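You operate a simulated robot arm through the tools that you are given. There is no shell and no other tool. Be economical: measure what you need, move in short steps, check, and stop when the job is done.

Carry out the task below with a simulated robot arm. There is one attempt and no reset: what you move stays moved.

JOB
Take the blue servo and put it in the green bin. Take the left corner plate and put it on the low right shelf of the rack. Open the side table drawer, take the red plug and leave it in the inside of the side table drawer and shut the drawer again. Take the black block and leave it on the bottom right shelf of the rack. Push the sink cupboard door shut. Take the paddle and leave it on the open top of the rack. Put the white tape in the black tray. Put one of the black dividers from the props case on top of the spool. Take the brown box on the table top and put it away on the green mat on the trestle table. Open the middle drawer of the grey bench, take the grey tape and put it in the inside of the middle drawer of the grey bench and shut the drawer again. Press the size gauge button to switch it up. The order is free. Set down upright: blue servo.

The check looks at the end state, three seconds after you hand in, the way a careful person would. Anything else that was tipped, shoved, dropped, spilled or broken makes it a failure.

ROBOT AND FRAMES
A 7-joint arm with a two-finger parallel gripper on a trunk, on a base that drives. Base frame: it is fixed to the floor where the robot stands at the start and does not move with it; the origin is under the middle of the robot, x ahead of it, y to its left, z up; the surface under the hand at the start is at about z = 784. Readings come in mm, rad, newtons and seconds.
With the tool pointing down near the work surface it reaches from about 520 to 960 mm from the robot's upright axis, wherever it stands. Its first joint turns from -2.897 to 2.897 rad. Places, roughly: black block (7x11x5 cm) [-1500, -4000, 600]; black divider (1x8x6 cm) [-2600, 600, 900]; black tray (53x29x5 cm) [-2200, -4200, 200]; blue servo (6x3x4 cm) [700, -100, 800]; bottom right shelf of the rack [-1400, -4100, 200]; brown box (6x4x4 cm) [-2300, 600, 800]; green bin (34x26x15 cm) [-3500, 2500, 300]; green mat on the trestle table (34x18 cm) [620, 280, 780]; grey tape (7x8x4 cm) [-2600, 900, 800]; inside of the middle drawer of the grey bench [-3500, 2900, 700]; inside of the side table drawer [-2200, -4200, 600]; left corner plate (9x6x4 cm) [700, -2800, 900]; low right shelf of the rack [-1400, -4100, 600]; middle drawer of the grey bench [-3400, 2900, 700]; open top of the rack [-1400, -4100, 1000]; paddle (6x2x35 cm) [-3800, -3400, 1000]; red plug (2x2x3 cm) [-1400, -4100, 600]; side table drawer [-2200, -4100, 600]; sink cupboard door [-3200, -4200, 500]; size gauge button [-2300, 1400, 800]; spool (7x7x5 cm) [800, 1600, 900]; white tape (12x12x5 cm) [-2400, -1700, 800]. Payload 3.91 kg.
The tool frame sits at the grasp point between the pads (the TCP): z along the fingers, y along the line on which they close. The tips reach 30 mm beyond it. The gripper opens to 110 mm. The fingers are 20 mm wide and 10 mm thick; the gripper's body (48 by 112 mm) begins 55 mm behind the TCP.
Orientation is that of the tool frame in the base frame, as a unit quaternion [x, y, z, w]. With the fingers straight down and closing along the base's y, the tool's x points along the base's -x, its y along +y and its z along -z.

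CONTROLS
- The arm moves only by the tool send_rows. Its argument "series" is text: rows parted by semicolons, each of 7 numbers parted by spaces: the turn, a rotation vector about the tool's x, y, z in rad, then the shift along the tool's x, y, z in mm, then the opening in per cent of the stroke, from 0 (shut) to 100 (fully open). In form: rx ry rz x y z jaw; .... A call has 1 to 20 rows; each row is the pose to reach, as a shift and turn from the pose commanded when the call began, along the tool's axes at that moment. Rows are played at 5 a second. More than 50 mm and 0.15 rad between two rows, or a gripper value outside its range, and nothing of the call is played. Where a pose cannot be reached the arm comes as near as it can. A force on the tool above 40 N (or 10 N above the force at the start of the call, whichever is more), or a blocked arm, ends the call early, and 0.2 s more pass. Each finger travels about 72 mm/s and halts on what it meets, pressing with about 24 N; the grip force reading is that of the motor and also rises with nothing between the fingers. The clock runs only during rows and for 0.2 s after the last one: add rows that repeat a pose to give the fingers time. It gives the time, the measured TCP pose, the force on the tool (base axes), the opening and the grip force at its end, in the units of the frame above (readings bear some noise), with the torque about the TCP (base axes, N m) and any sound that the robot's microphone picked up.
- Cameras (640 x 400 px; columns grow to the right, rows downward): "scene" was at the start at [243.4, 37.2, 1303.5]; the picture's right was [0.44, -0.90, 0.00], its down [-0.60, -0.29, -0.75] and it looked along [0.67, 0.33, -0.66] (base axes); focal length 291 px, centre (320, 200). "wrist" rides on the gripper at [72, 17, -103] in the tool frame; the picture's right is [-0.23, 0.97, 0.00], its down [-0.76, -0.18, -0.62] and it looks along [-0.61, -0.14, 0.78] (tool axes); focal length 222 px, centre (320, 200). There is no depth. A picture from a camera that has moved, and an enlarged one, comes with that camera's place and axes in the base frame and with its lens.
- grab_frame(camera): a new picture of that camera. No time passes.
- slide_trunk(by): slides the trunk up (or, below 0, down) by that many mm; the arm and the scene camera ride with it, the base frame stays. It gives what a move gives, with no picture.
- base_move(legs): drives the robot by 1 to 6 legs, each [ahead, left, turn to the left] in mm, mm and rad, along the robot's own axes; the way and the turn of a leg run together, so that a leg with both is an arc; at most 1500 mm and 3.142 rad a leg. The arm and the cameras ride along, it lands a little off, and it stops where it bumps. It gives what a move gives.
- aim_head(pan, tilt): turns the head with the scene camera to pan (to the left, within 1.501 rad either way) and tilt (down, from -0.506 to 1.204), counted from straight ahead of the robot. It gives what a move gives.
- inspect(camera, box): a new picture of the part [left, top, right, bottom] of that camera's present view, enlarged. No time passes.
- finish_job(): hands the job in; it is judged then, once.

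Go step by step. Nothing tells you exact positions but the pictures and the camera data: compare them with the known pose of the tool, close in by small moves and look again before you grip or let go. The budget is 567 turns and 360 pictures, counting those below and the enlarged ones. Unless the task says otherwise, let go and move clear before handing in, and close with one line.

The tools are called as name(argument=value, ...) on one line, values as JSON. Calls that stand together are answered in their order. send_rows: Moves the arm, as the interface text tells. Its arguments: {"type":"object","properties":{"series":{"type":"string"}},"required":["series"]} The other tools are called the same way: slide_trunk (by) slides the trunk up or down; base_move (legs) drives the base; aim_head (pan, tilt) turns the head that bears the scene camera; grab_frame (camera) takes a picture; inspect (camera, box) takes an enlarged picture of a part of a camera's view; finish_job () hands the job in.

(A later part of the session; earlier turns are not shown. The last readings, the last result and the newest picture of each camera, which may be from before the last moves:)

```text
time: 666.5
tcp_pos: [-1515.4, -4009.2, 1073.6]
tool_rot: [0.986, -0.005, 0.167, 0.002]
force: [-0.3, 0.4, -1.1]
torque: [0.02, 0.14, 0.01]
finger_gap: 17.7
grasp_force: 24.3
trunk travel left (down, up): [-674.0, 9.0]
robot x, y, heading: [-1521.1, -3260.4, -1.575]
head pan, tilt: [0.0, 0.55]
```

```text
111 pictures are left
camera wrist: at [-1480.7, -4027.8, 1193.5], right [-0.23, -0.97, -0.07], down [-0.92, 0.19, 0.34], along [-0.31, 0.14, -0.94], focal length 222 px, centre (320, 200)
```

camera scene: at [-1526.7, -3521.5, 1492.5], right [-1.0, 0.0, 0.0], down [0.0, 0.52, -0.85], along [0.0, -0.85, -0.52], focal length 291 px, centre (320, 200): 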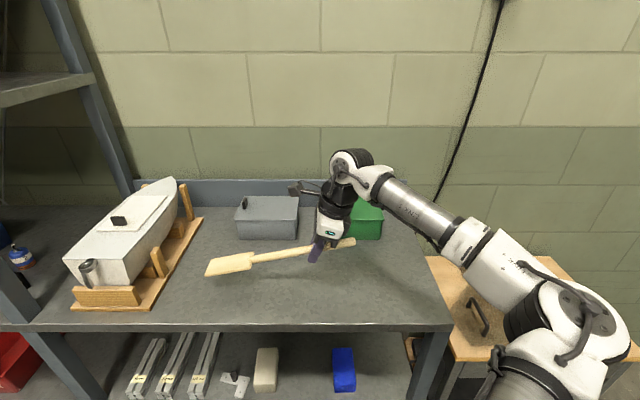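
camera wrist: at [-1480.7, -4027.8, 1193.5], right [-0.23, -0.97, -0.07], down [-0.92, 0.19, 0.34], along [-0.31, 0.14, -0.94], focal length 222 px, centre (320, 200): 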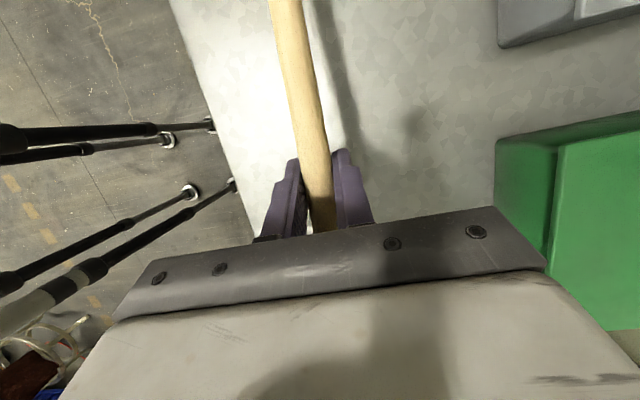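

send_rows(series="0 0 0 -23 0 7 8; 0 0 0 -46 0 14 8; 0 0 0 -69 0 17 8; 0 0 0 -69 0 17 8")

inspect(camera="scene", box=[190, 180, 420, 320])

```text
time: 667.5
tcp_pos: [-1575.0, -4008.3, 1032.7]
tool_rot: [0.986, -0.005, 0.167, 0.001]
force: [0.2, 0.1, -0.9]
torque: [-0.03, 0.11, -0.01]
finger_gap: 17.7
grasp_force: 24.2
trunk travel left (down, up): [-674.0, 9.0]
robot x, y, heading: [-1521.8, -3260.5, -1.572]
head pan, tilt: [0.0, 0.55]
```

```text
2.78 times, centred on (305, 250) of scene
camera zoom: at [-1526.2, -3521.9, 1492.4], right [-1.0, 0.0, 0.0], down [0.0, 0.52, -0.85], along [0.0, -0.85, -0.52], focal length 810 px, centre (362, 61)
```

zoom: 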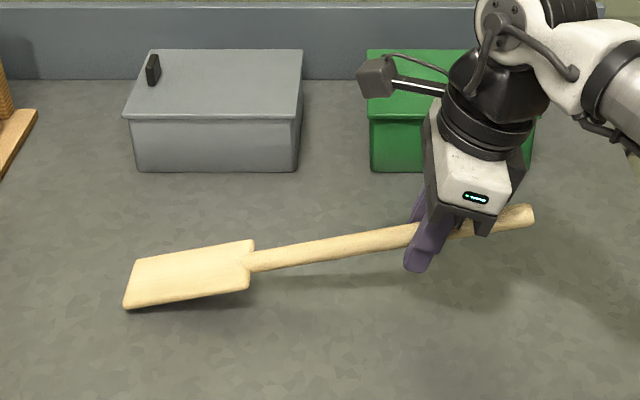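

send_rows(series="0 0 0 -2 0 5 8; 0 0 0 -4 0 10 8; 0 0 0 -5 0 14 8; 0 0 0 -5 0 14 8")

send_rows(series="0 0 0 -2 0 5 8; 0 0 0 -4 0 10 8; 0 0 0 -5 0 14 8; 0 0 0 -5 0 14 8")

inspect(camera="scene", box=[190, 180, 420, 320])

```text
time: 668.5
tcp_pos: [-1575.3, -4007.8, 1018.0]
tool_rot: [0.986, -0.005, 0.166, 0.001]
force: [-1.5, 0.0, 2.6]
torque: [0.04, -0.55, -0.07]
finger_gap: 17.9
grasp_force: 24.6
trunk travel left (down, up): [-674.0, 9.0]
robot x, y, heading: [-1524.2, -3261.2, -1.573]
head pan, tilt: [0.0, 0.55]
```

```text
time: 669.5
tcp_pos: [-1575.8, -4008.5, 1003.5]
tool_rot: [0.986, -0.005, 0.166, 0.001]
force: [-1.2, 0.1, 1.3]
torque: [-0.02, -0.43, 0.03]
finger_gap: 17.9
grasp_force: 24.2
trunk travel left (down, up): [-674.0, 9.0]
robot x, y, heading: [-1525.9, -3261.7, -1.575]
head pan, tilt: [0.0, 0.55]
```

```text
2.78 times, centred on (305, 250) of scene
camera zoom: at [-1526.6, -3521.6, 1492.4], right [-1.0, 0.0, 0.0], down [0.0, 0.52, -0.85], along [0.0, -0.85, -0.52], focal length 810 px, centre (362, 61)
```

zoom: 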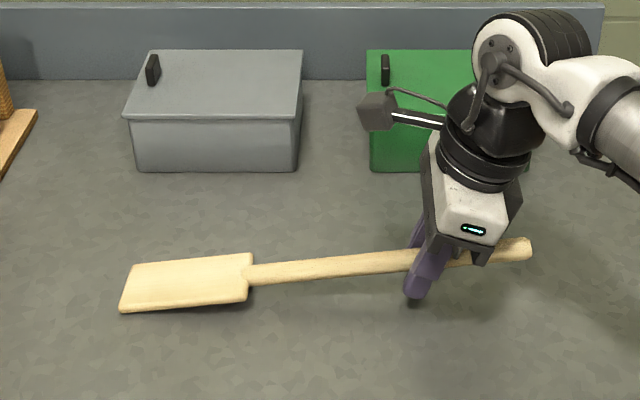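

send_rows(series="0 0 0 -1 0 3 8; 0 0 0 -2 0 6 8; 0 0 0 -2 0 6 8")

send_rows(series="0 0 0 -1 0 3 8; 0 0 0 -2 0 5 8; 0 0 0 -2 0 5 8")

inspect(camera="scene", box=[260, 220, 400, 310])

```text
time: 670.4
tcp_pos: [-1576.1, -4008.9, 998.0]
tool_rot: [0.986, -0.005, 0.167, 0.001]
force: [-0.7, 0.5, 0.0]
torque: [-0.04, -0.43, 0.03]
finger_gap: 17.8
grasp_force: 23.6
trunk travel left (down, up): [-674.0, 9.0]
robot x, y, heading: [-1522.8, -3262.1, -1.572]
head pan, tilt: [0.0, 0.55]
```

```text
time: 671.1
tcp_pos: [-1575.1, -4008.5, 992.3]
tool_rot: [0.986, -0.005, 0.167, 0.001]
force: [-1.9, 0.1, 1.8]
torque: [0.0, -0.51, 0.05]
finger_gap: 17.7
grasp_force: 24.5
trunk travel left (down, up): [-674.0, 9.0]
robot x, y, heading: [-1523.5, -3260.0, -1.573]
head pan, tilt: [0.0, 0.55]
```

```text
4.44 times, centred on (330, 265) of scene
camera zoom: at [-1526.6, -3521.6, 1492.4], right [-1.0, 0.0, 0.0], down [0.0, 0.52, -0.85], along [0.0, -0.85, -0.52], focal length 1293 px, centre (276, -89)
```

zoom: 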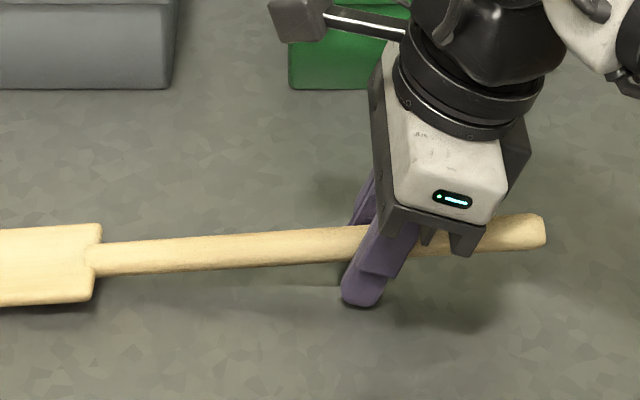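

send_rows(series="0 0 0 -1 0 3 8; 0 0 0 -2 0 5 8; 0 0 0 -2 0 5 8")

send_rows(series="0 0 0 -1 0 3 8; 0 0 0 -2 0 5 8; 0 0 0 -2 0 5 8")

inspect(camera="scene", box=[260, 220, 400, 310])

```text
time: 672.0
tcp_pos: [-1575.1, -4009.2, 990.9]
tool_rot: [0.986, -0.004, 0.168, 0.005]
force: [-2.0, -8.1, 32.6]
torque: [0.15, 0.18, 0.41]
finger_gap: 18.0
grasp_force: 23.7
trunk travel left (down, up): [-674.0, 9.0]
robot x, y, heading: [-1525.0, -3262.3, -1.568]
head pan, tilt: [0.0, 0.55]
```

```text
time: 672.4
tcp_pos: [-1576.0, -4009.6, 992.5]
tool_rot: [0.986, -0.005, 0.169, 0.007]
force: [-0.6, 8.5, 18.5]
torque: [0.49, 0.13, 0.11]
finger_gap: 18.0
grasp_force: 24.2
trunk travel left (down, up): [-674.0, 9.0]
robot x, y, heading: [-1523.5, -3262.8, -1.569]
head pan, tilt: [0.0, 0.55]
stopped in row 2: the force on the tool passed its limit at 46 N (the readings are from after the stop); the commanded pose is now the measured one
```

```text
4.44 times, centred on (330, 265) of scene
camera zoom: at [-1526.7, -3519.7, 1492.5], right [-1.0, 0.0, 0.0], down [0.0, 0.52, -0.85], along [0.0, -0.85, -0.52], focal length 1293 px, centre (276, -89)
```

zoom: 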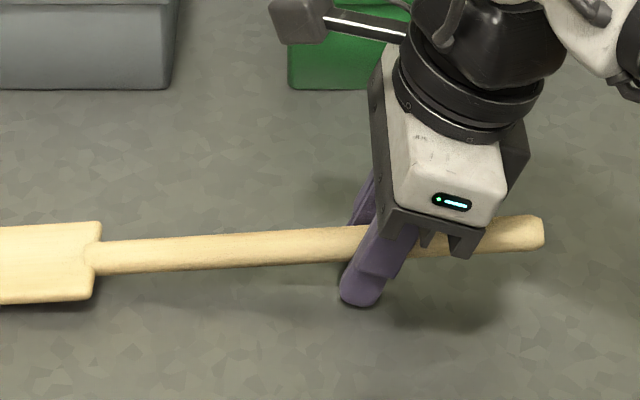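

Tips on the surface. Release slowly, then lift away.

send_rows(series="0 0 0 0 0 -3 14; 0 0 0 0 0 -3 20; 0 0 0 0 0 -3 26; 0 0 0 0 0 -3 40; 0 0 0 0 0 -3 45; 0 0 0 7 0 -22 45; 0 0 0 20 0 -60 45; 0 0 0 36 0 -105 45; 0 0 0 50 0 -150 45")

grab_frame(camera="scene")

```text
time: 674.4
tcp_pos: [-1578.2, -4008.8, 1148.1]
tool_rot: [0.986, -0.005, 0.169, 0.005]
force: [-0.8, 0.4, 0.2]
torque: [-0.03, -0.01, 0.04]
finger_gap: 49.8
grasp_force: 0.2
trunk travel left (down, up): [-674.0, 9.0]
robot x, y, heading: [-1522.8, -3264.6, -1.57]
head pan, tilt: [0.0, 0.55]
```

```text
106 pictures are left
camera scene: at [-1526.4, -3521.5, 1492.4], right [-1.0, 0.0, 0.0], down [0.0, 0.52, -0.85], along [0.0, -0.85, -0.52], focal length 291 px, centre (320, 200)
```

scene: 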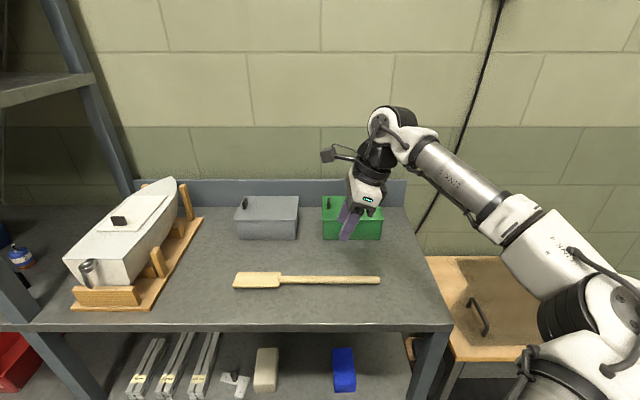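

The paddle lies on the rack's open top. Last item: the white tape near (-2400, -1700). Square the hand, back off and go there.

base_move(legs=[[-350, 0, 0]])

send_rows(series="0 -0.12 0 0 0 0 45; 0 -0.24 0 0 0 0 60; 0 -0.34 0 0 0 0 60; 0 -0.34 0 0 0 0 60")

send_rows(series="0 0 -0.143 0 0 0 60; 0 0 -0.286 0 0 0 60; 0 0 -0.429 0 0 0 60; 0 0 -0.572 0 0 0 60; 0 0 -0.715 0 0 0 60; 0 0 -0.858 0 0 0 60; 0 0 -1.0 0 0 0 60; 0 0 -1.143 0 0 0 60; 0 0 -1.286 0 0 0 60; 0 0 -1.429 0 0 0 60; 0 0 -1.571 0 0 0 60")

base_move(legs=[[-400, 0, 0], [0, 0, -1.571]])

aim_head(pan=-0.7, tilt=0.35)

grab_frame(camera="scene")

```text
time: 676.6
tcp_pos: [-1580.4, -3660.1, 1148.7]
tool_rot: [0.986, -0.005, 0.168, 0.006]
force: [-0.7, -0.9, 0.9]
torque: [-0.01, 0.0, -0.02]
finger_gap: 49.4
grasp_force: 0.2
trunk travel left (down, up): [-674.0, 9.0]
robot x, y, heading: [-1523.0, -2916.7, -1.569]
head pan, tilt: [0.0, 0.55]
```

```text
time: 677.6
tcp_pos: [-1579.5, -3661.2, 1147.2]
tool_rot: [1.0, -0.006, -0.001, 0.005]
force: [0.5, 0.0, 0.2]
torque: [0.0, 0.0, -0.02]
finger_gap: 66.2
grasp_force: 0.0
trunk travel left (down, up): [-674.0, 9.0]
robot x, y, heading: [-1526.2, -2913.5, -1.576]
head pan, tilt: [0.0, 0.55]
```

```text
time: 680.0
tcp_pos: [-1579.6, -3660.7, 1147.5]
tool_rot: [0.711, 0.704, -0.004, 0.002]
force: [0.0, 0.2, -0.4]
torque: [-0.02, -0.04, -0.01]
finger_gap: 65.9
grasp_force: 0.1
trunk travel left (down, up): [-674.0, 9.0]
robot x, y, heading: [-1523.6, -2913.5, -1.573]
head pan, tilt: [0.0, 0.55]
```

```text
time: 686.4
tcp_pos: [-2272.0, -2470.8, 1147.1]
tool_rot: [1.0, 0.0, -0.004, -0.001]
force: [0.6, -0.3, 0.6]
torque: [0.0, 0.0, 0.01]
finger_gap: 66.0
grasp_force: 0.1
trunk travel left (down, up): [-674.0, 9.0]
robot x, y, heading: [-1523.4, -2515.4, -3.133]
head pan, tilt: [0.0, 0.55]
```

```text
time: 687.5
tcp_pos: [-2271.8, -2470.6, 1147.6]
tool_rot: [1.0, -0.002, -0.004, -0.001]
force: [0.3, -0.5, -0.7]
torque: [0.01, -0.01, 0.0]
finger_gap: 66.1
grasp_force: 0.1
trunk travel left (down, up): [-674.0, 9.0]
robot x, y, heading: [-1525.9, -2517.6, -3.136]
head pan, tilt: [-0.7, 0.351]
```

```text
105 pictures are left
camera scene: at [-1768.7, -2460.3, 1510.6], right [0.64, 0.77, 0.0], down [0.27, -0.22, -0.94], along [-0.72, 0.6, -0.34], focal length 291 px, centre (320, 200)
```

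scene: 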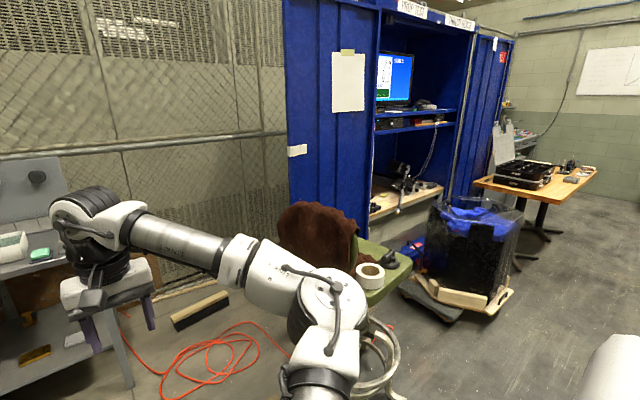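

inspect(camera="scene", box=[270, 190, 450, 350])

```text
2.50 times, centred on (360, 270) of scene
camera zoom: at [-1768.7, -2460.3, 1510.6], right [0.64, 0.77, 0.0], down [0.27, -0.22, -0.94], along [-0.72, 0.6, -0.34], focal length 728 px, centre (220, 25)
```

zoom: 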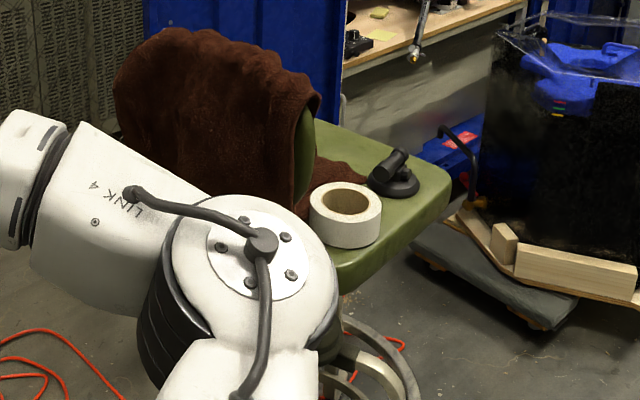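

The white tape lies on a green chair seat near (-2450, -1610); it is wider than the gripper, so I'll grip its near wall with one finger in the hole. Turn toward it and approach.

base_move(legs=[[0, 0, -0.897], [330, 149, 0]])

send_rows(series="0 0 0.143 0 0 0 60; 0 0 0.286 0 0 0 60; 0 0 0.429 0 0 0 60; 0 0 0.572 0 0 0 60; 0 0 0.715 0 0 0 60; 0 0 0.858 0 0 0 60; 0 0 1.0 0 0 0 60; 0 0 1.143 0 0 0 60; 0 0 1.286 0 0 0 60; 0 0 1.429 0 0 0 60; 0 0 1.571 0 0 0 60")

aim_head(pan=0.0, tilt=0.7)

grab_frame(camera="scene")

grab_frame(camera="wrist")

```text
time: 692.2
tcp_pos: [-2284.8, -1744.2, 1147.2]
tool_rot: [0.901, -0.433, -0.004, -0.003]
force: [0.0, 0.8, 0.0]
torque: [0.03, 0.02, 0.01]
finger_gap: 66.3
grasp_force: 0.1
trunk travel left (down, up): [-674.0, 9.0]
robot x, y, heading: [-1853.9, -2356.6, 2.255]
head pan, tilt: [-0.7, 0.351]
```

```text
time: 694.6
tcp_pos: [-2282.9, -1744.4, 1147.3]
tool_rot: [-0.33, 0.944, 0.004, -0.001]
force: [0.3, 0.0, -0.1]
torque: [-0.03, -0.05, 0.02]
finger_gap: 65.9
grasp_force: 0.0
trunk travel left (down, up): [-674.0, 9.0]
robot x, y, heading: [-1854.4, -2353.3, 2.255]
head pan, tilt: [-0.7, 0.351]
```

```text
time: 695.6
tcp_pos: [-2284.2, -1743.6, 1146.3]
tool_rot: [-0.331, 0.944, 0.005, 0.0]
force: [-0.1, 0.0, 0.5]
torque: [-0.02, -0.01, 0.01]
finger_gap: 66.2
grasp_force: 0.2
trunk travel left (down, up): [-674.0, 9.0]
robot x, y, heading: [-1851.3, -2361.5, 2.261]
head pan, tilt: [0.0, 0.7]
```

```text
103 pictures are left
camera scene: at [-2016.1, -2158.6, 1479.3], right [0.77, 0.63, 0.0], down [0.41, -0.5, -0.77], along [-0.48, 0.59, -0.64], focal length 291 px, centre (320, 200)
```

scene: 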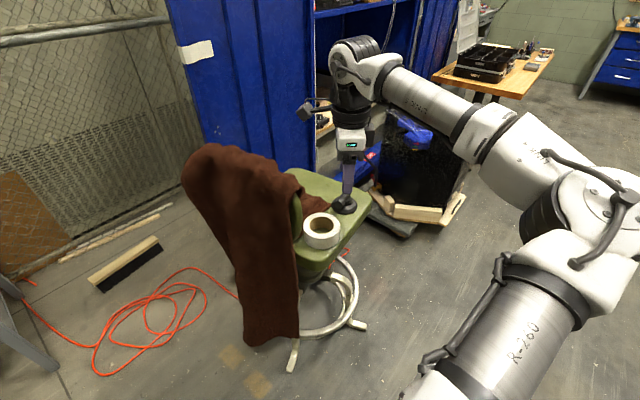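

```text
102 pictures are left
camera wrist: at [-2350.8, -1778.0, 1249.6], right [-0.43, 0.9, 0.01], down [0.71, 0.33, 0.62], along [0.56, 0.28, -0.78], focal length 222 px, centre (320, 200)
```

wrist: 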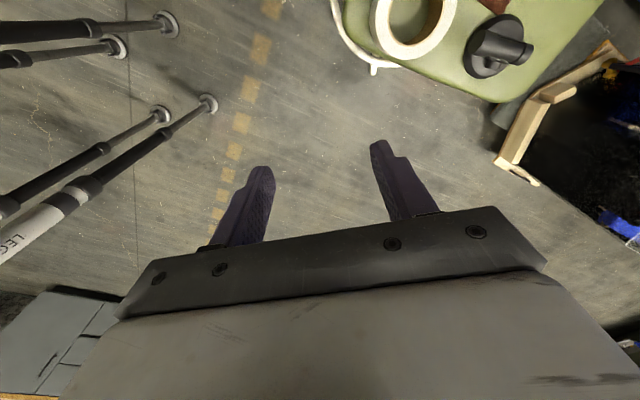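

Triangulated: tape centre about (-2414, -1664), top z≈835. Move over its near wall and look.

send_rows(series="0 0 0 17 31 0 60; 0 0 0 34 63 0 60; 0 0 0 51 94 0 60; 0 0 0 51 94 45 60; 0 0 0 51 94 90 60; 0 0 0 51 94 135 60; 0 0 0 51 94 180 60; 0 0 0 51 94 200 60; 0 0 0 51 94 200 60")

grab_frame(camera="wrist")

inspect(camera="scene", box=[260, 150, 400, 270])

```text
time: 697.6
tcp_pos: [-2383.4, -1700.2, 948.5]
tool_rot: [-0.332, 0.943, 0.005, -0.001]
force: [0.3, -0.7, -0.1]
torque: [-0.02, 0.0, -0.01]
finger_gap: 65.9
grasp_force: 0.1
trunk travel left (down, up): [-674.0, 9.0]
robot x, y, heading: [-1853.2, -2356.3, 2.26]
head pan, tilt: [0.0, 0.7]
```

```text
101 pictures are left
camera wrist: at [-2450.0, -1735.4, 1051.2], right [-0.43, 0.9, 0.01], down [0.71, 0.33, 0.62], along [0.56, 0.28, -0.78], focal length 222 px, centre (320, 200)
```

wrist: 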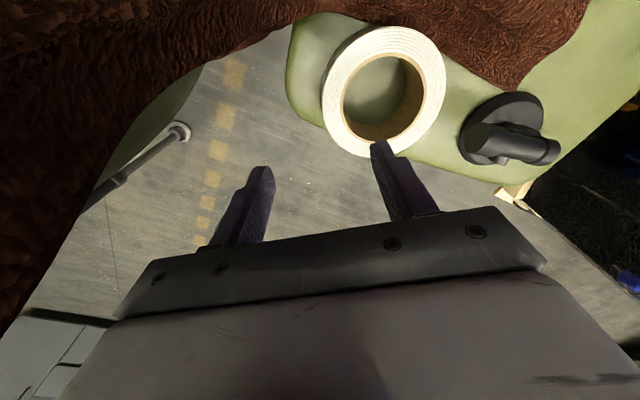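

```text
3.33 times, centred on (330, 210) of scene
camera zoom: at [-2016.1, -2158.7, 1479.3], right [0.77, 0.63, 0.0], down [0.41, -0.5, -0.76], along [-0.49, 0.59, -0.64], focal length 970 px, centre (287, 167)
```

zoom: 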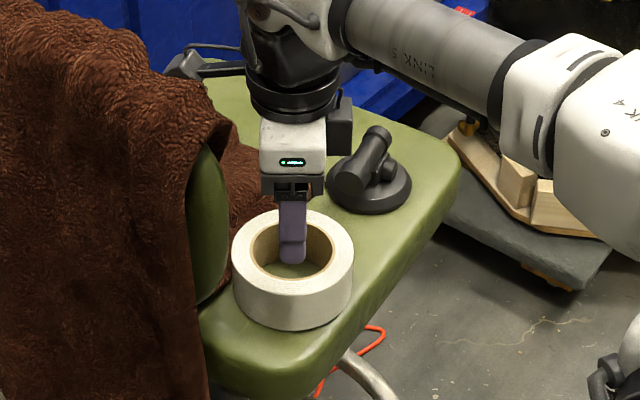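

The camera side would meet the chair back, so return to nominal yaw and grip the tape's right wall instead.

send_rows(series="0 0 0 0 0 -40 60; 0 0 -0.143 0 0 -60 60; 0 0 -0.286 0 0 -60 60; 0 0 -0.429 0 0 -60 60; 0 0 -0.572 0 0 -60 60; 0 0 -0.715 0 0 -60 60; 0 0 -0.858 0 0 -60 60; 0 0 -1.0 0 0 -60 60; 0 0 -1.143 0 0 -60 60; 0 0 -1.286 0 0 -60 60; 0 0 -1.429 0 0 -60 60; 0 0 -1.571 0 0 -60 60; 0 0 -1.571 -20 0 -60 60; 0 0 -1.571 -38.5 0 -60 60; 0 0 -1.571 -38.5 0 -60 60")

base_move(legs=[[71, 0, 0]])

grab_frame(camera="wrist")

```text
time: 700.9
tcp_pos: [-2353.7, -1677.3, 1007.9]
tool_rot: [0.901, -0.433, -0.004, -0.003]
force: [0.1, -0.2, -0.4]
torque: [0.01, -0.01, 0.0]
finger_gap: 66.2
grasp_force: 0.1
trunk travel left (down, up): [-674.0, 9.0]
robot x, y, heading: [-1850.2, -2352.8, 2.262]
head pan, tilt: [0.0, 0.7]
```

```text
time: 701.9
tcp_pos: [-2398.0, -1622.8, 1006.8]
tool_rot: [0.901, -0.433, -0.002, -0.001]
force: [-0.2, 0.7, -0.6]
torque: [-0.01, 0.0, -0.07]
finger_gap: 66.1
grasp_force: 0.1
trunk travel left (down, up): [-674.0, 9.0]
robot x, y, heading: [-1898.3, -2303.9, 2.259]
head pan, tilt: [0.0, 0.7]
```

```text
99 pictures are left
camera wrist: at [-2366.0, -1691.9, 1108.7], right [-0.9, -0.43, 0.0], down [-0.34, 0.7, 0.63], along [-0.27, 0.57, -0.78], focal length 222 px, centre (320, 200)
```

wrist: 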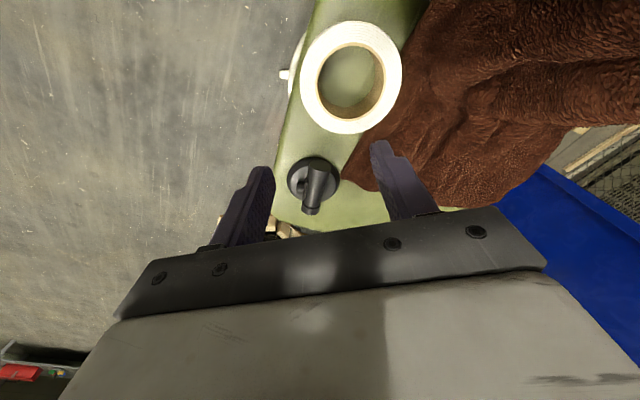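

send_rows(series="0 0 0 7 -4 30 60; 0 0 0 14 -8 70 60; 0 0 0 14 -8 110 60; 0 0 0 14 -8 125 60; 0 0 0 14 -8 125 60")

grab_frame(camera="wrist")

inspect(camera="scene", box=[260, 150, 400, 270])

```text
time: 703.1
tcp_pos: [-2383.4, -1628.3, 881.4]
tool_rot: [0.901, -0.434, -0.004, -0.003]
force: [-0.5, 0.9, -0.4]
torque: [0.03, 0.0, 0.02]
finger_gap: 66.1
grasp_force: 0.0
trunk travel left (down, up): [-674.0, 9.0]
robot x, y, heading: [-1901.3, -2300.6, 2.255]
head pan, tilt: [0.0, 0.7]
```

```text
98 pictures are left
camera wrist: at [-2351.0, -1697.1, 984.0], right [-0.9, -0.43, 0.0], down [-0.34, 0.7, 0.63], along [-0.27, 0.57, -0.78], focal length 222 px, centre (320, 200)
```

wrist: 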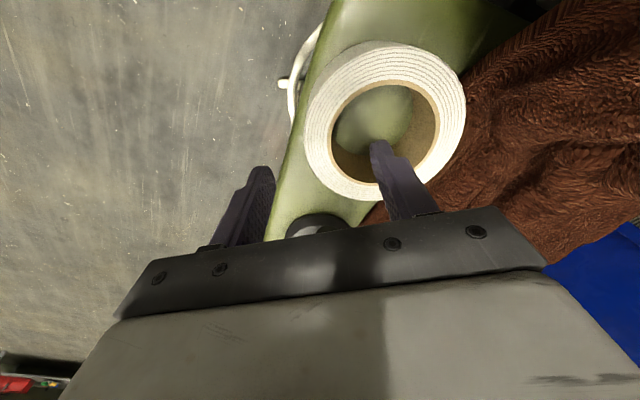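

```text
3.33 times, centred on (330, 210) of scene
camera zoom: at [-2060.8, -2104.4, 1479.3], right [0.77, 0.63, 0.0], down [0.41, -0.5, -0.76], along [-0.49, 0.59, -0.64], focal length 970 px, centre (287, 167)
```

zoom: 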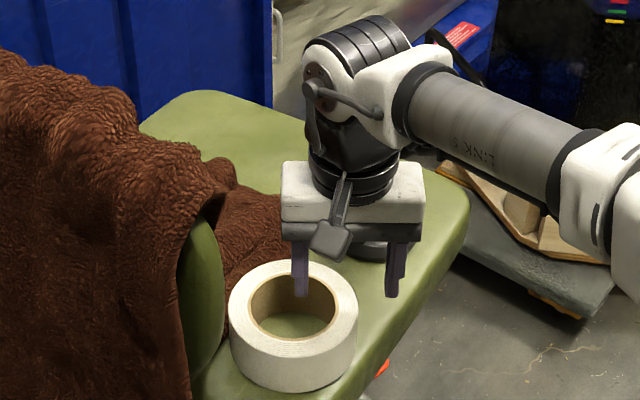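

send_rows(series="0 0 0 6 2 20 60; 0 0 0 6 2 42 60; 0 0 0 6 2 58 60; 0 0 0 6 2 62 60; 0 0 0 6 2 62 60")

grab_frame(camera="wrist")

```text
time: 704.3
tcp_pos: [-2381.2, -1634.6, 818.7]
tool_rot: [0.901, -0.434, -0.003, -0.003]
force: [0.4, -0.8, -0.2]
torque: [0.0, 0.0, 0.02]
finger_gap: 65.9
grasp_force: 0.1
trunk travel left (down, up): [-674.0, 9.0]
robot x, y, heading: [-1897.7, -2300.0, 2.258]
head pan, tilt: [0.0, 0.7]
```

```text
96 pictures are left
camera wrist: at [-2349.1, -1702.8, 921.6], right [-0.9, -0.43, 0.0], down [-0.34, 0.7, 0.63], along [-0.27, 0.57, -0.78], focal length 222 px, centre (320, 200)
```

wrist: 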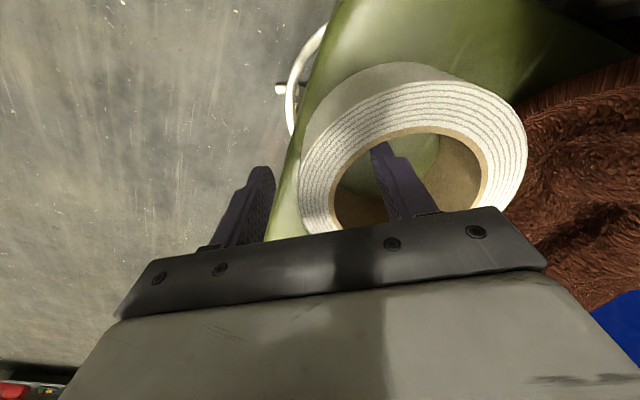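

send_rows(series="0 0 0 0 0 8 60; 0 0 0 0 0 8 40; 0 0 0 0 0 8 20; 0 0 0 0 0 8 12; 0 0 0 0 0 8 12; 0 0 0 0 0 8 12")

send_rows(series="0 0 0 0 0 -20 12; 0 0 0 0 0 -50 12; 0 0 0 0 0 -90 12; 0 0 0 0 0 -130 12; 0 0 0 0 0 -130 12")

grab_frame(camera="wrist")

grab_frame(camera="scene")

```text
time: 705.7
tcp_pos: [-2383.1, -1634.2, 812.9]
tool_rot: [0.901, -0.433, -0.004, -0.003]
force: [-0.8, -1.6, -0.2]
torque: [-0.09, 0.14, 0.02]
finger_gap: 19.7
grasp_force: 23.6
trunk travel left (down, up): [-674.0, 9.0]
robot x, y, heading: [-1896.9, -2300.7, 2.252]
head pan, tilt: [0.0, 0.7]
```

```text
time: 706.9
tcp_pos: [-2381.6, -1634.7, 942.4]
tool_rot: [0.901, -0.433, -0.003, -0.002]
force: [0.5, -0.7, -2.1]
torque: [0.06, -0.05, -0.01]
finger_gap: 19.9
grasp_force: 23.6
trunk travel left (down, up): [-674.0, 9.0]
robot x, y, heading: [-1895.6, -2304.0, 2.256]
head pan, tilt: [0.0, 0.7]
```

```text
95 pictures are left
camera wrist: at [-2349.2, -1703.1, 1044.8], right [-0.9, -0.43, 0.0], down [-0.34, 0.7, 0.63], along [-0.27, 0.57, -0.78], focal length 222 px, centre (320, 200)
```

wrist: 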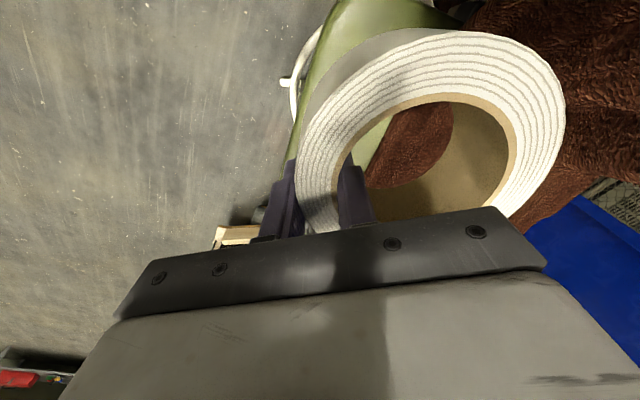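

```text
94 pictures are left
camera scene: at [-2061.0, -2104.0, 1479.1], right [0.77, 0.63, 0.0], down [0.41, -0.5, -0.76], along [-0.49, 0.59, -0.64], focal length 291 px, centre (320, 200)
```

scene: 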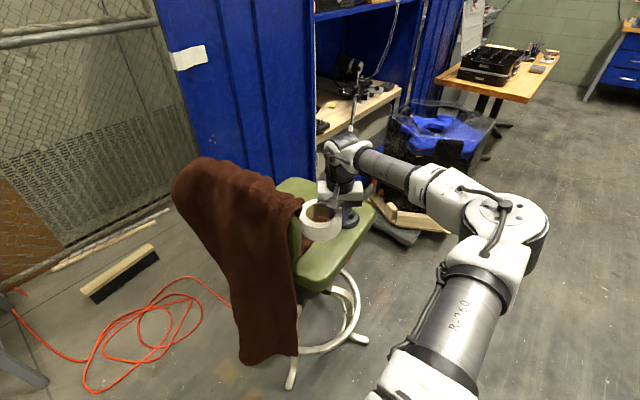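

The tape is held firmly by its wall. Lift more, back off and drive to the front of the side table.

send_rows(series="0 0 0 0 0 -45 12; 0 0 0 0 0 -90 12; 0 0 0 0 0 -110 12")

base_move(legs=[[-320, 0, 0], [0, 0, 2.456], [250, -495, 0]])

slide_trunk(by=-400)

aim_head(pan=0.0, tilt=0.45)

grab_frame(camera="scene")

```text
time: 707.7
tcp_pos: [-2381.5, -1636.5, 1052.5]
tool_rot: [0.901, -0.433, -0.004, -0.002]
force: [0.1, -0.4, -1.2]
torque: [0.04, -0.03, -0.01]
finger_gap: 19.5
grasp_force: 24.0
trunk travel left (down, up): [-674.0, 9.0]
robot x, y, heading: [-1896.3, -2302.3, 2.259]
head pan, tilt: [0.0, 0.7]
```

```text
time: 719.8
tcp_pos: [-2215.4, -3633.0, 1051.7]
tool_rot: [0.705, 0.709, -0.005, 0.002]
force: [0.4, 0.3, -1.8]
torque: [-0.01, 0.06, -0.03]
finger_gap: 19.9
grasp_force: 24.3
trunk travel left (down, up): [-674.0, 9.0]
robot x, y, heading: [-2179.8, -2810.8, -1.555]
head pan, tilt: [0.0, 0.7]
```

```text
time: 723.6
tcp_pos: [-2214.4, -3633.1, 650.9]
tool_rot: [0.704, 0.71, -0.003, 0.003]
force: [-0.2, -0.2, -1.7]
torque: [-0.01, 0.09, 0.0]
finger_gap: 19.7
grasp_force: 23.8
trunk travel left (down, up): [-274.0, 409.0]
robot x, y, heading: [-2182.0, -2814.3, -1.554]
head pan, tilt: [0.0, 0.7]
```

```text
time: 724.4
tcp_pos: [-2214.9, -3632.8, 652.6]
tool_rot: [0.705, 0.71, -0.003, 0.002]
force: [-0.2, 0.7, -1.0]
torque: [0.0, 0.09, -0.01]
finger_gap: 20.0
grasp_force: 24.4
trunk travel left (down, up): [-274.0, 409.0]
robot x, y, heading: [-2179.4, -2809.8, -1.554]
head pan, tilt: [0.0, 0.45]
```

```text
93 pictures are left
camera scene: at [-2179.4, -3072.0, 1101.4], right [-1.0, -0.02, 0.0], down [-0.01, 0.44, -0.9], along [0.02, -0.9, -0.44], focal length 291 px, centre (320, 200)
```

scene: 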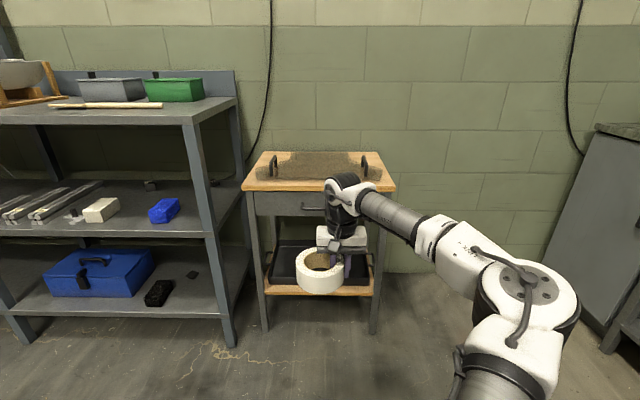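

inspect(camera="scene", box=[230, 140, 410, 340])

```text
2.00 times, centred on (320, 240) of scene
camera zoom: at [-2179.4, -3072.0, 1101.4], right [-1.0, -0.02, 0.0], down [-0.01, 0.44, -0.9], along [0.02, -0.9, -0.44], focal length 582 px, centre (320, 120)
```

zoom: 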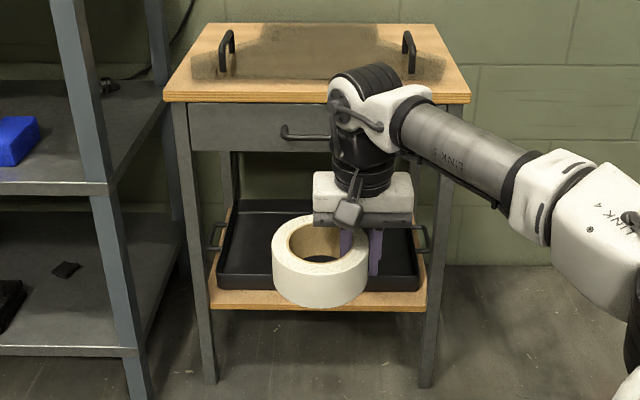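

The tray spans about x -1935…-2370, y -4035…-4300, rim z≈278. Tilt the hand forward 0.85 rad and lower in free space first.

send_rows(series="0 -0.12 0 0 0 35 12; 0 -0.24 0 0 0 70 12; 0 -0.36 0 0 0 105 12; 0 -0.48 0 0 0 140 12; 0 -0.6 0 0 0 175 12; 0 -0.72 0 0 0 210 12; 0 -0.85 0 0 0 245 12; 0 -0.85 0 0 0 265 12; 0 -0.85 0 0 0 265 12")

grab_frame(camera="scene")

grab_frame(camera="wrist")

```text
time: 726.4
tcp_pos: [-2215.0, -3636.9, 387.3]
tool_rot: [0.641, 0.645, -0.294, 0.295]
force: [-0.4, 0.1, -1.7]
torque: [0.0, 0.06, 0.01]
finger_gap: 19.5
grasp_force: 24.5
trunk travel left (down, up): [-274.0, 409.0]
robot x, y, heading: [-2179.5, -2811.0, -1.555]
head pan, tilt: [0.0, 0.45]
```

```text
91 pictures are left
camera scene: at [-2179.4, -3072.2, 1101.4], right [-1.0, -0.02, 0.0], down [-0.01, 0.44, -0.9], along [0.02, -0.9, -0.44], focal length 291 px, centre (320, 200)
```

scene: 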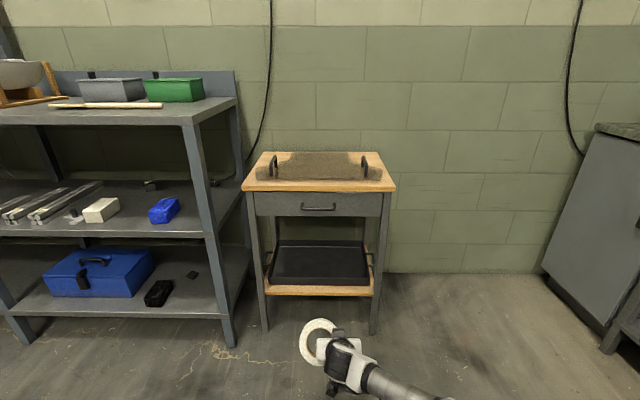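

```text
90 pictures are left
camera wrist: at [-2199.1, -3511.5, 398.7], right [0.98, -0.14, 0.17], down [-0.18, -0.03, 0.98], along [-0.14, -0.99, -0.05], focal length 222 px, centre (320, 200)
```

wrist: 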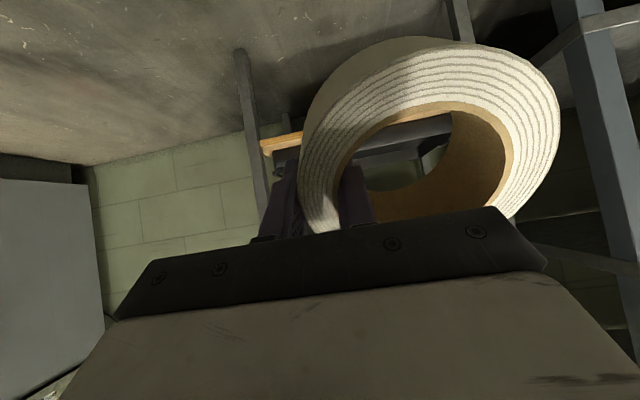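

Clear view of the tray. To pass under the drawer, tilt a bit more for entry, then drive in partway.

send_rows(series="0 -0.12 0 0 0 0 12; 0 -0.25 0 0 0 0 12; 0 -0.25 0 0 0 0 12")

base_move(legs=[[300, 0, -0.015]])

grab_frame(camera="scene")

grab_frame(camera="wrist")

```text
time: 727.2
tcp_pos: [-2216.1, -3637.0, 386.8]
tool_rot: [0.641, 0.645, -0.294, 0.294]
force: [-0.6, 0.7, -1.9]
torque: [0.01, 0.03, -0.04]
finger_gap: 19.6
grasp_force: 24.4
out of reach, approached as far as the arm can: row 1, 2, 3
trunk travel left (down, up): [-274.0, 409.0]
robot x, y, heading: [-2179.8, -2809.6, -1.551]
head pan, tilt: [0.0, 0.45]
```

```text
time: 729.2
tcp_pos: [-2225.5, -3934.7, 386.1]
tool_rot: [0.646, 0.64, -0.296, 0.292]
force: [1.1, -0.1, -0.7]
torque: [0.01, 0.06, 0.01]
finger_gap: 19.8
grasp_force: 24.0
trunk travel left (down, up): [-274.0, 409.0]
robot x, y, heading: [-2178.5, -3109.1, -1.567]
head pan, tilt: [0.0, 0.45]
```

```text
89 pictures are left
camera scene: at [-2180.3, -3371.0, 1101.4], right [-1.0, 0.0, 0.0], down [0.0, 0.44, -0.9], along [0.0, -0.9, -0.44], focal length 291 px, centre (320, 200)
```

scene: 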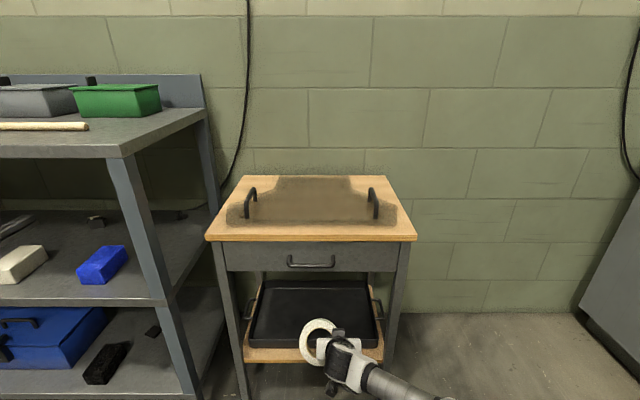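

```text
88 pictures are left
camera wrist: at [-2206.8, -3810.0, 399.0], right [0.97, -0.16, 0.17], down [-0.18, -0.02, 0.98], along [-0.15, -0.99, -0.05], focal length 222 px, centre (320, 200)
```

wrist: 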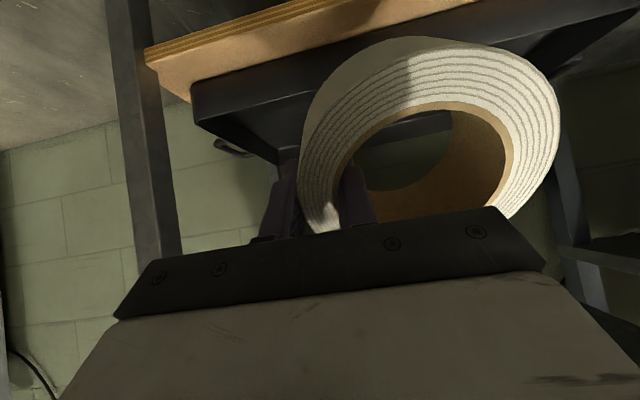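

The tilt is at its limit, so I'll place the tape in the front half of the tray (TCP y ≈ -4095), entering just above the rim (≈305) with the wrist still clear of the drawer.

slide_trunk(by=10)

base_move(legs=[[90, 20, 0]])

grab_frame(camera="wrist")

inspect(camera="scene", box=[200, 220, 440, 400])

```text
time: 729.8
tcp_pos: [-2225.5, -3933.9, 396.4]
tool_rot: [0.645, 0.64, -0.296, 0.293]
force: [-0.4, 0.7, -2.0]
torque: [-0.01, 0.12, 0.01]
finger_gap: 19.5
grasp_force: 24.1
trunk travel left (down, up): [-284.0, 399.0]
robot x, y, heading: [-2181.0, -3106.0, -1.568]
head pan, tilt: [0.0, 0.45]
```

```text
time: 730.9
tcp_pos: [-2204.7, -4024.2, 397.3]
tool_rot: [0.646, 0.64, -0.297, 0.292]
force: [-0.9, 0.9, -0.7]
torque: [0.02, 0.08, -0.01]
finger_gap: 19.6
grasp_force: 24.0
trunk travel left (down, up): [-284.0, 399.0]
robot x, y, heading: [-2159.9, -3200.7, -1.572]
head pan, tilt: [0.0, 0.45]
```

```text
87 pictures are left
camera wrist: at [-2185.9, -3899.3, 409.1], right [0.97, -0.16, 0.17], down [-0.18, -0.02, 0.98], along [-0.15, -0.99, -0.05], focal length 222 px, centre (320, 200)
```

wrist: 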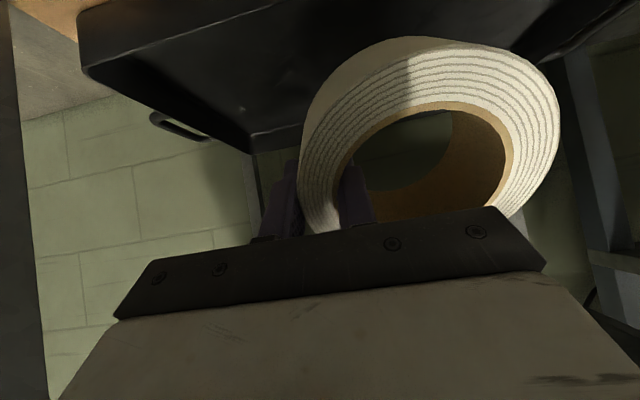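

```text
2.22 times, centred on (320, 310) of scene
camera zoom: at [-2159.7, -3460.2, 1111.4], right [-1.0, 0.0, 0.0], down [0.0, 0.44, -0.9], along [0.0, -0.9, -0.44], focal length 647 px, centre (320, -44)
```

zoom: 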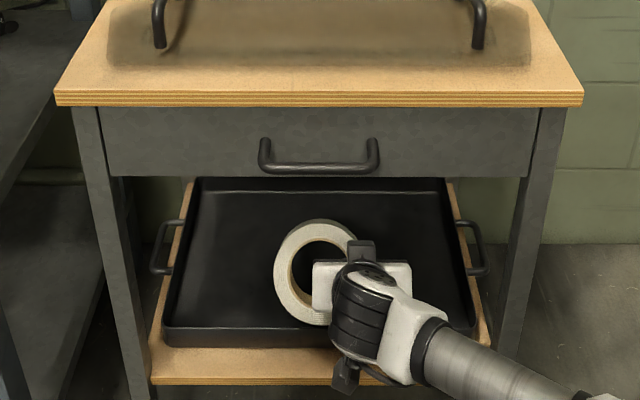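

The tape's low edge is already past the tray's front rim (y ≈ -4010). Advance and lower alternately.

base_move(legs=[[28, 0, 0]])

slide_trunk(by=-32)

base_move(legs=[[30, 0, 0]])

slide_trunk(by=-12)

inspect(camera="scene", box=[200, 220, 440, 400])

```text
time: 731.7
tcp_pos: [-2203.2, -4050.1, 397.7]
tool_rot: [0.646, 0.64, -0.297, 0.292]
force: [-0.6, 0.0, -1.5]
torque: [0.02, 0.07, 0.02]
finger_gap: 19.8
grasp_force: 24.4
trunk travel left (down, up): [-284.0, 399.0]
robot x, y, heading: [-2158.2, -3225.9, -1.568]
head pan, tilt: [0.0, 0.45]
```

```text
time: 732.5
tcp_pos: [-2204.1, -4051.0, 365.0]
tool_rot: [0.645, 0.641, -0.296, 0.292]
force: [0.9, 0.6, -1.3]
torque: [-0.02, 0.07, -0.01]
finger_gap: 19.6
grasp_force: 24.3
trunk travel left (down, up): [-252.0, 431.0]
robot x, y, heading: [-2155.9, -3225.8, -1.568]
head pan, tilt: [0.0, 0.45]
```

```text
time: 733.3
tcp_pos: [-2204.1, -4080.2, 364.6]
tool_rot: [0.646, 0.64, -0.297, 0.291]
force: [0.5, -0.4, -1.7]
torque: [0.0, 0.1, 0.01]
finger_gap: 19.6
grasp_force: 24.6
trunk travel left (down, up): [-252.0, 431.0]
robot x, y, heading: [-2159.5, -3256.7, -1.573]
head pan, tilt: [0.0, 0.45]
```

```text
time: 733.9
tcp_pos: [-2203.4, -4080.4, 352.3]
tool_rot: [0.646, 0.64, -0.297, 0.292]
force: [0.5, -0.4, -2.5]
torque: [0.0, 0.08, 0.0]
finger_gap: 19.6
grasp_force: 24.3
trunk travel left (down, up): [-240.0, 443.0]
robot x, y, heading: [-2158.5, -3258.9, -1.567]
head pan, tilt: [0.0, 0.45]
```

```text
2.22 times, centred on (320, 310) of scene
camera zoom: at [-2159.6, -3517.7, 1067.4], right [-1.0, 0.0, 0.0], down [0.0, 0.44, -0.9], along [0.0, -0.9, -0.44], focal length 647 px, centre (320, -44)
```

zoom: 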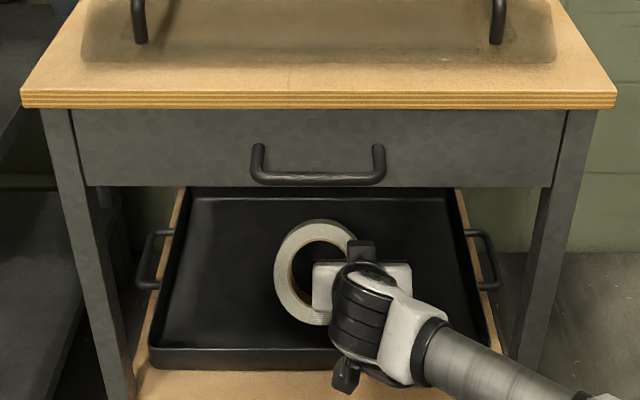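

Looking good. Keep lowering in small steps until the tape touches the tray floor.

slide_trunk(by=-10)

slide_trunk(by=-7)

slide_trunk(by=-7)

```text
time: 734.5
tcp_pos: [-2204.0, -4081.5, 343.2]
tool_rot: [0.646, 0.64, -0.297, 0.292]
force: [-0.5, -0.1, -1.2]
torque: [-0.01, 0.06, 0.02]
finger_gap: 19.8
grasp_force: 24.3
trunk travel left (down, up): [-230.0, 453.0]
robot x, y, heading: [-2160.5, -3260.8, -1.569]
head pan, tilt: [0.0, 0.45]
```

```text
time: 735.1
tcp_pos: [-2204.7, -4080.6, 335.0]
tool_rot: [0.646, 0.64, -0.296, 0.291]
force: [0.1, -0.2, -1.5]
torque: [0.02, 0.08, -0.02]
finger_gap: 19.8
grasp_force: 23.9
trunk travel left (down, up): [-223.0, 460.0]
robot x, y, heading: [-2157.8, -3256.7, -1.568]
head pan, tilt: [0.0, 0.45]
```

```text
time: 735.6
tcp_pos: [-2204.4, -4080.6, 329.9]
tool_rot: [0.645, 0.64, -0.296, 0.293]
force: [0.2, 0.0, -1.4]
torque: [0.04, 0.07, 0.0]
finger_gap: 19.8
grasp_force: 23.7
trunk travel left (down, up): [-216.0, 467.0]
robot x, y, heading: [-2155.1, -3256.9, -1.569]
head pan, tilt: [0.0, 0.45]
```

slide_trunk(by=-7)

slide_trunk(by=-6)

slide_trunk(by=-6)

inspect(camera="scene", box=[200, 220, 440, 400])

```text
time: 736.2
tcp_pos: [-2203.8, -4081.0, 322.1]
tool_rot: [0.646, 0.64, -0.297, 0.292]
force: [0.1, -0.5, -2.3]
torque: [0.03, 0.1, 0.0]
finger_gap: 19.6
grasp_force: 24.1
trunk travel left (down, up): [-209.0, 474.0]
robot x, y, heading: [-2157.7, -3255.8, -1.567]
head pan, tilt: [0.0, 0.45]
```

```text
time: 736.7
tcp_pos: [-2203.5, -4081.3, 316.2]
tool_rot: [0.646, 0.64, -0.297, 0.292]
force: [0.6, 0.2, -1.7]
torque: [0.01, 0.11, 0.01]
finger_gap: 20.0
grasp_force: 23.6
trunk travel left (down, up): [-203.0, 480.0]
robot x, y, heading: [-2157.1, -3256.2, -1.564]
head pan, tilt: [0.0, 0.45]
```

```text
time: 737.3
tcp_pos: [-2205.0, -4079.1, 311.3]
tool_rot: [0.646, 0.641, -0.296, 0.292]
force: [0.7, -1.3, -0.2]
torque: [-0.02, 0.05, -0.05]
finger_gap: 19.4
grasp_force: 24.0
trunk travel left (down, up): [-197.0, 486.0]
robot x, y, heading: [-2157.5, -3255.5, -1.565]
head pan, tilt: [0.0, 0.45]
```

```text
2.22 times, centred on (320, 310) of scene
camera zoom: at [-2159.6, -3517.7, 1024.4], right [-1.0, 0.0, 0.0], down [0.0, 0.44, -0.9], along [0.0, -0.9, -0.44], focal length 647 px, centre (320, -44)
```

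zoom: 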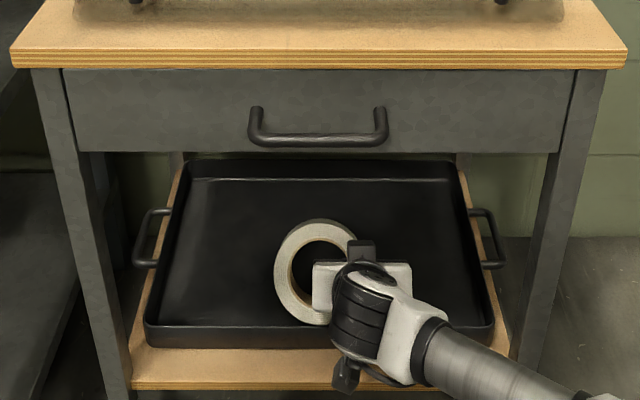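

slide_trunk(by=-6)

slide_trunk(by=-6)

grab_frame(camera="wrist")

```text
time: 737.8
tcp_pos: [-2203.3, -4080.3, 302.5]
tool_rot: [0.645, 0.641, -0.296, 0.292]
force: [0.3, -0.6, -1.6]
torque: [0.01, 0.09, -0.02]
finger_gap: 19.6
grasp_force: 24.3
trunk travel left (down, up): [-191.0, 492.0]
robot x, y, heading: [-2160.5, -3256.9, -1.569]
head pan, tilt: [0.0, 0.45]
```

```text
time: 738.4
tcp_pos: [-2204.3, -4082.7, 301.3]
tool_rot: [0.645, 0.64, -0.298, 0.294]
force: [-1.2, 2.6, 15.9]
torque: [0.4, -0.39, 0.12]
finger_gap: 19.6
grasp_force: 23.8
trunk travel left (down, up): [-185.0, 498.0]
robot x, y, heading: [-2159.8, -3256.1, -1.569]
head pan, tilt: [0.0, 0.45]
```

```text
83 pictures are left
camera wrist: at [-2185.9, -3957.4, 312.6], right [0.97, -0.16, 0.17], down [-0.18, -0.02, 0.98], along [-0.15, -0.99, -0.05], focal length 222 px, centre (320, 200)
```

wrist: 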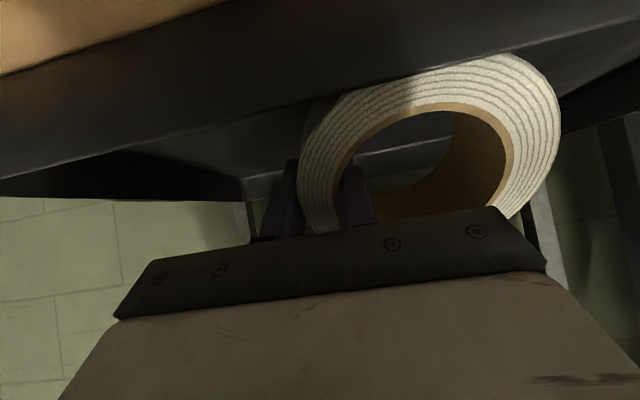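

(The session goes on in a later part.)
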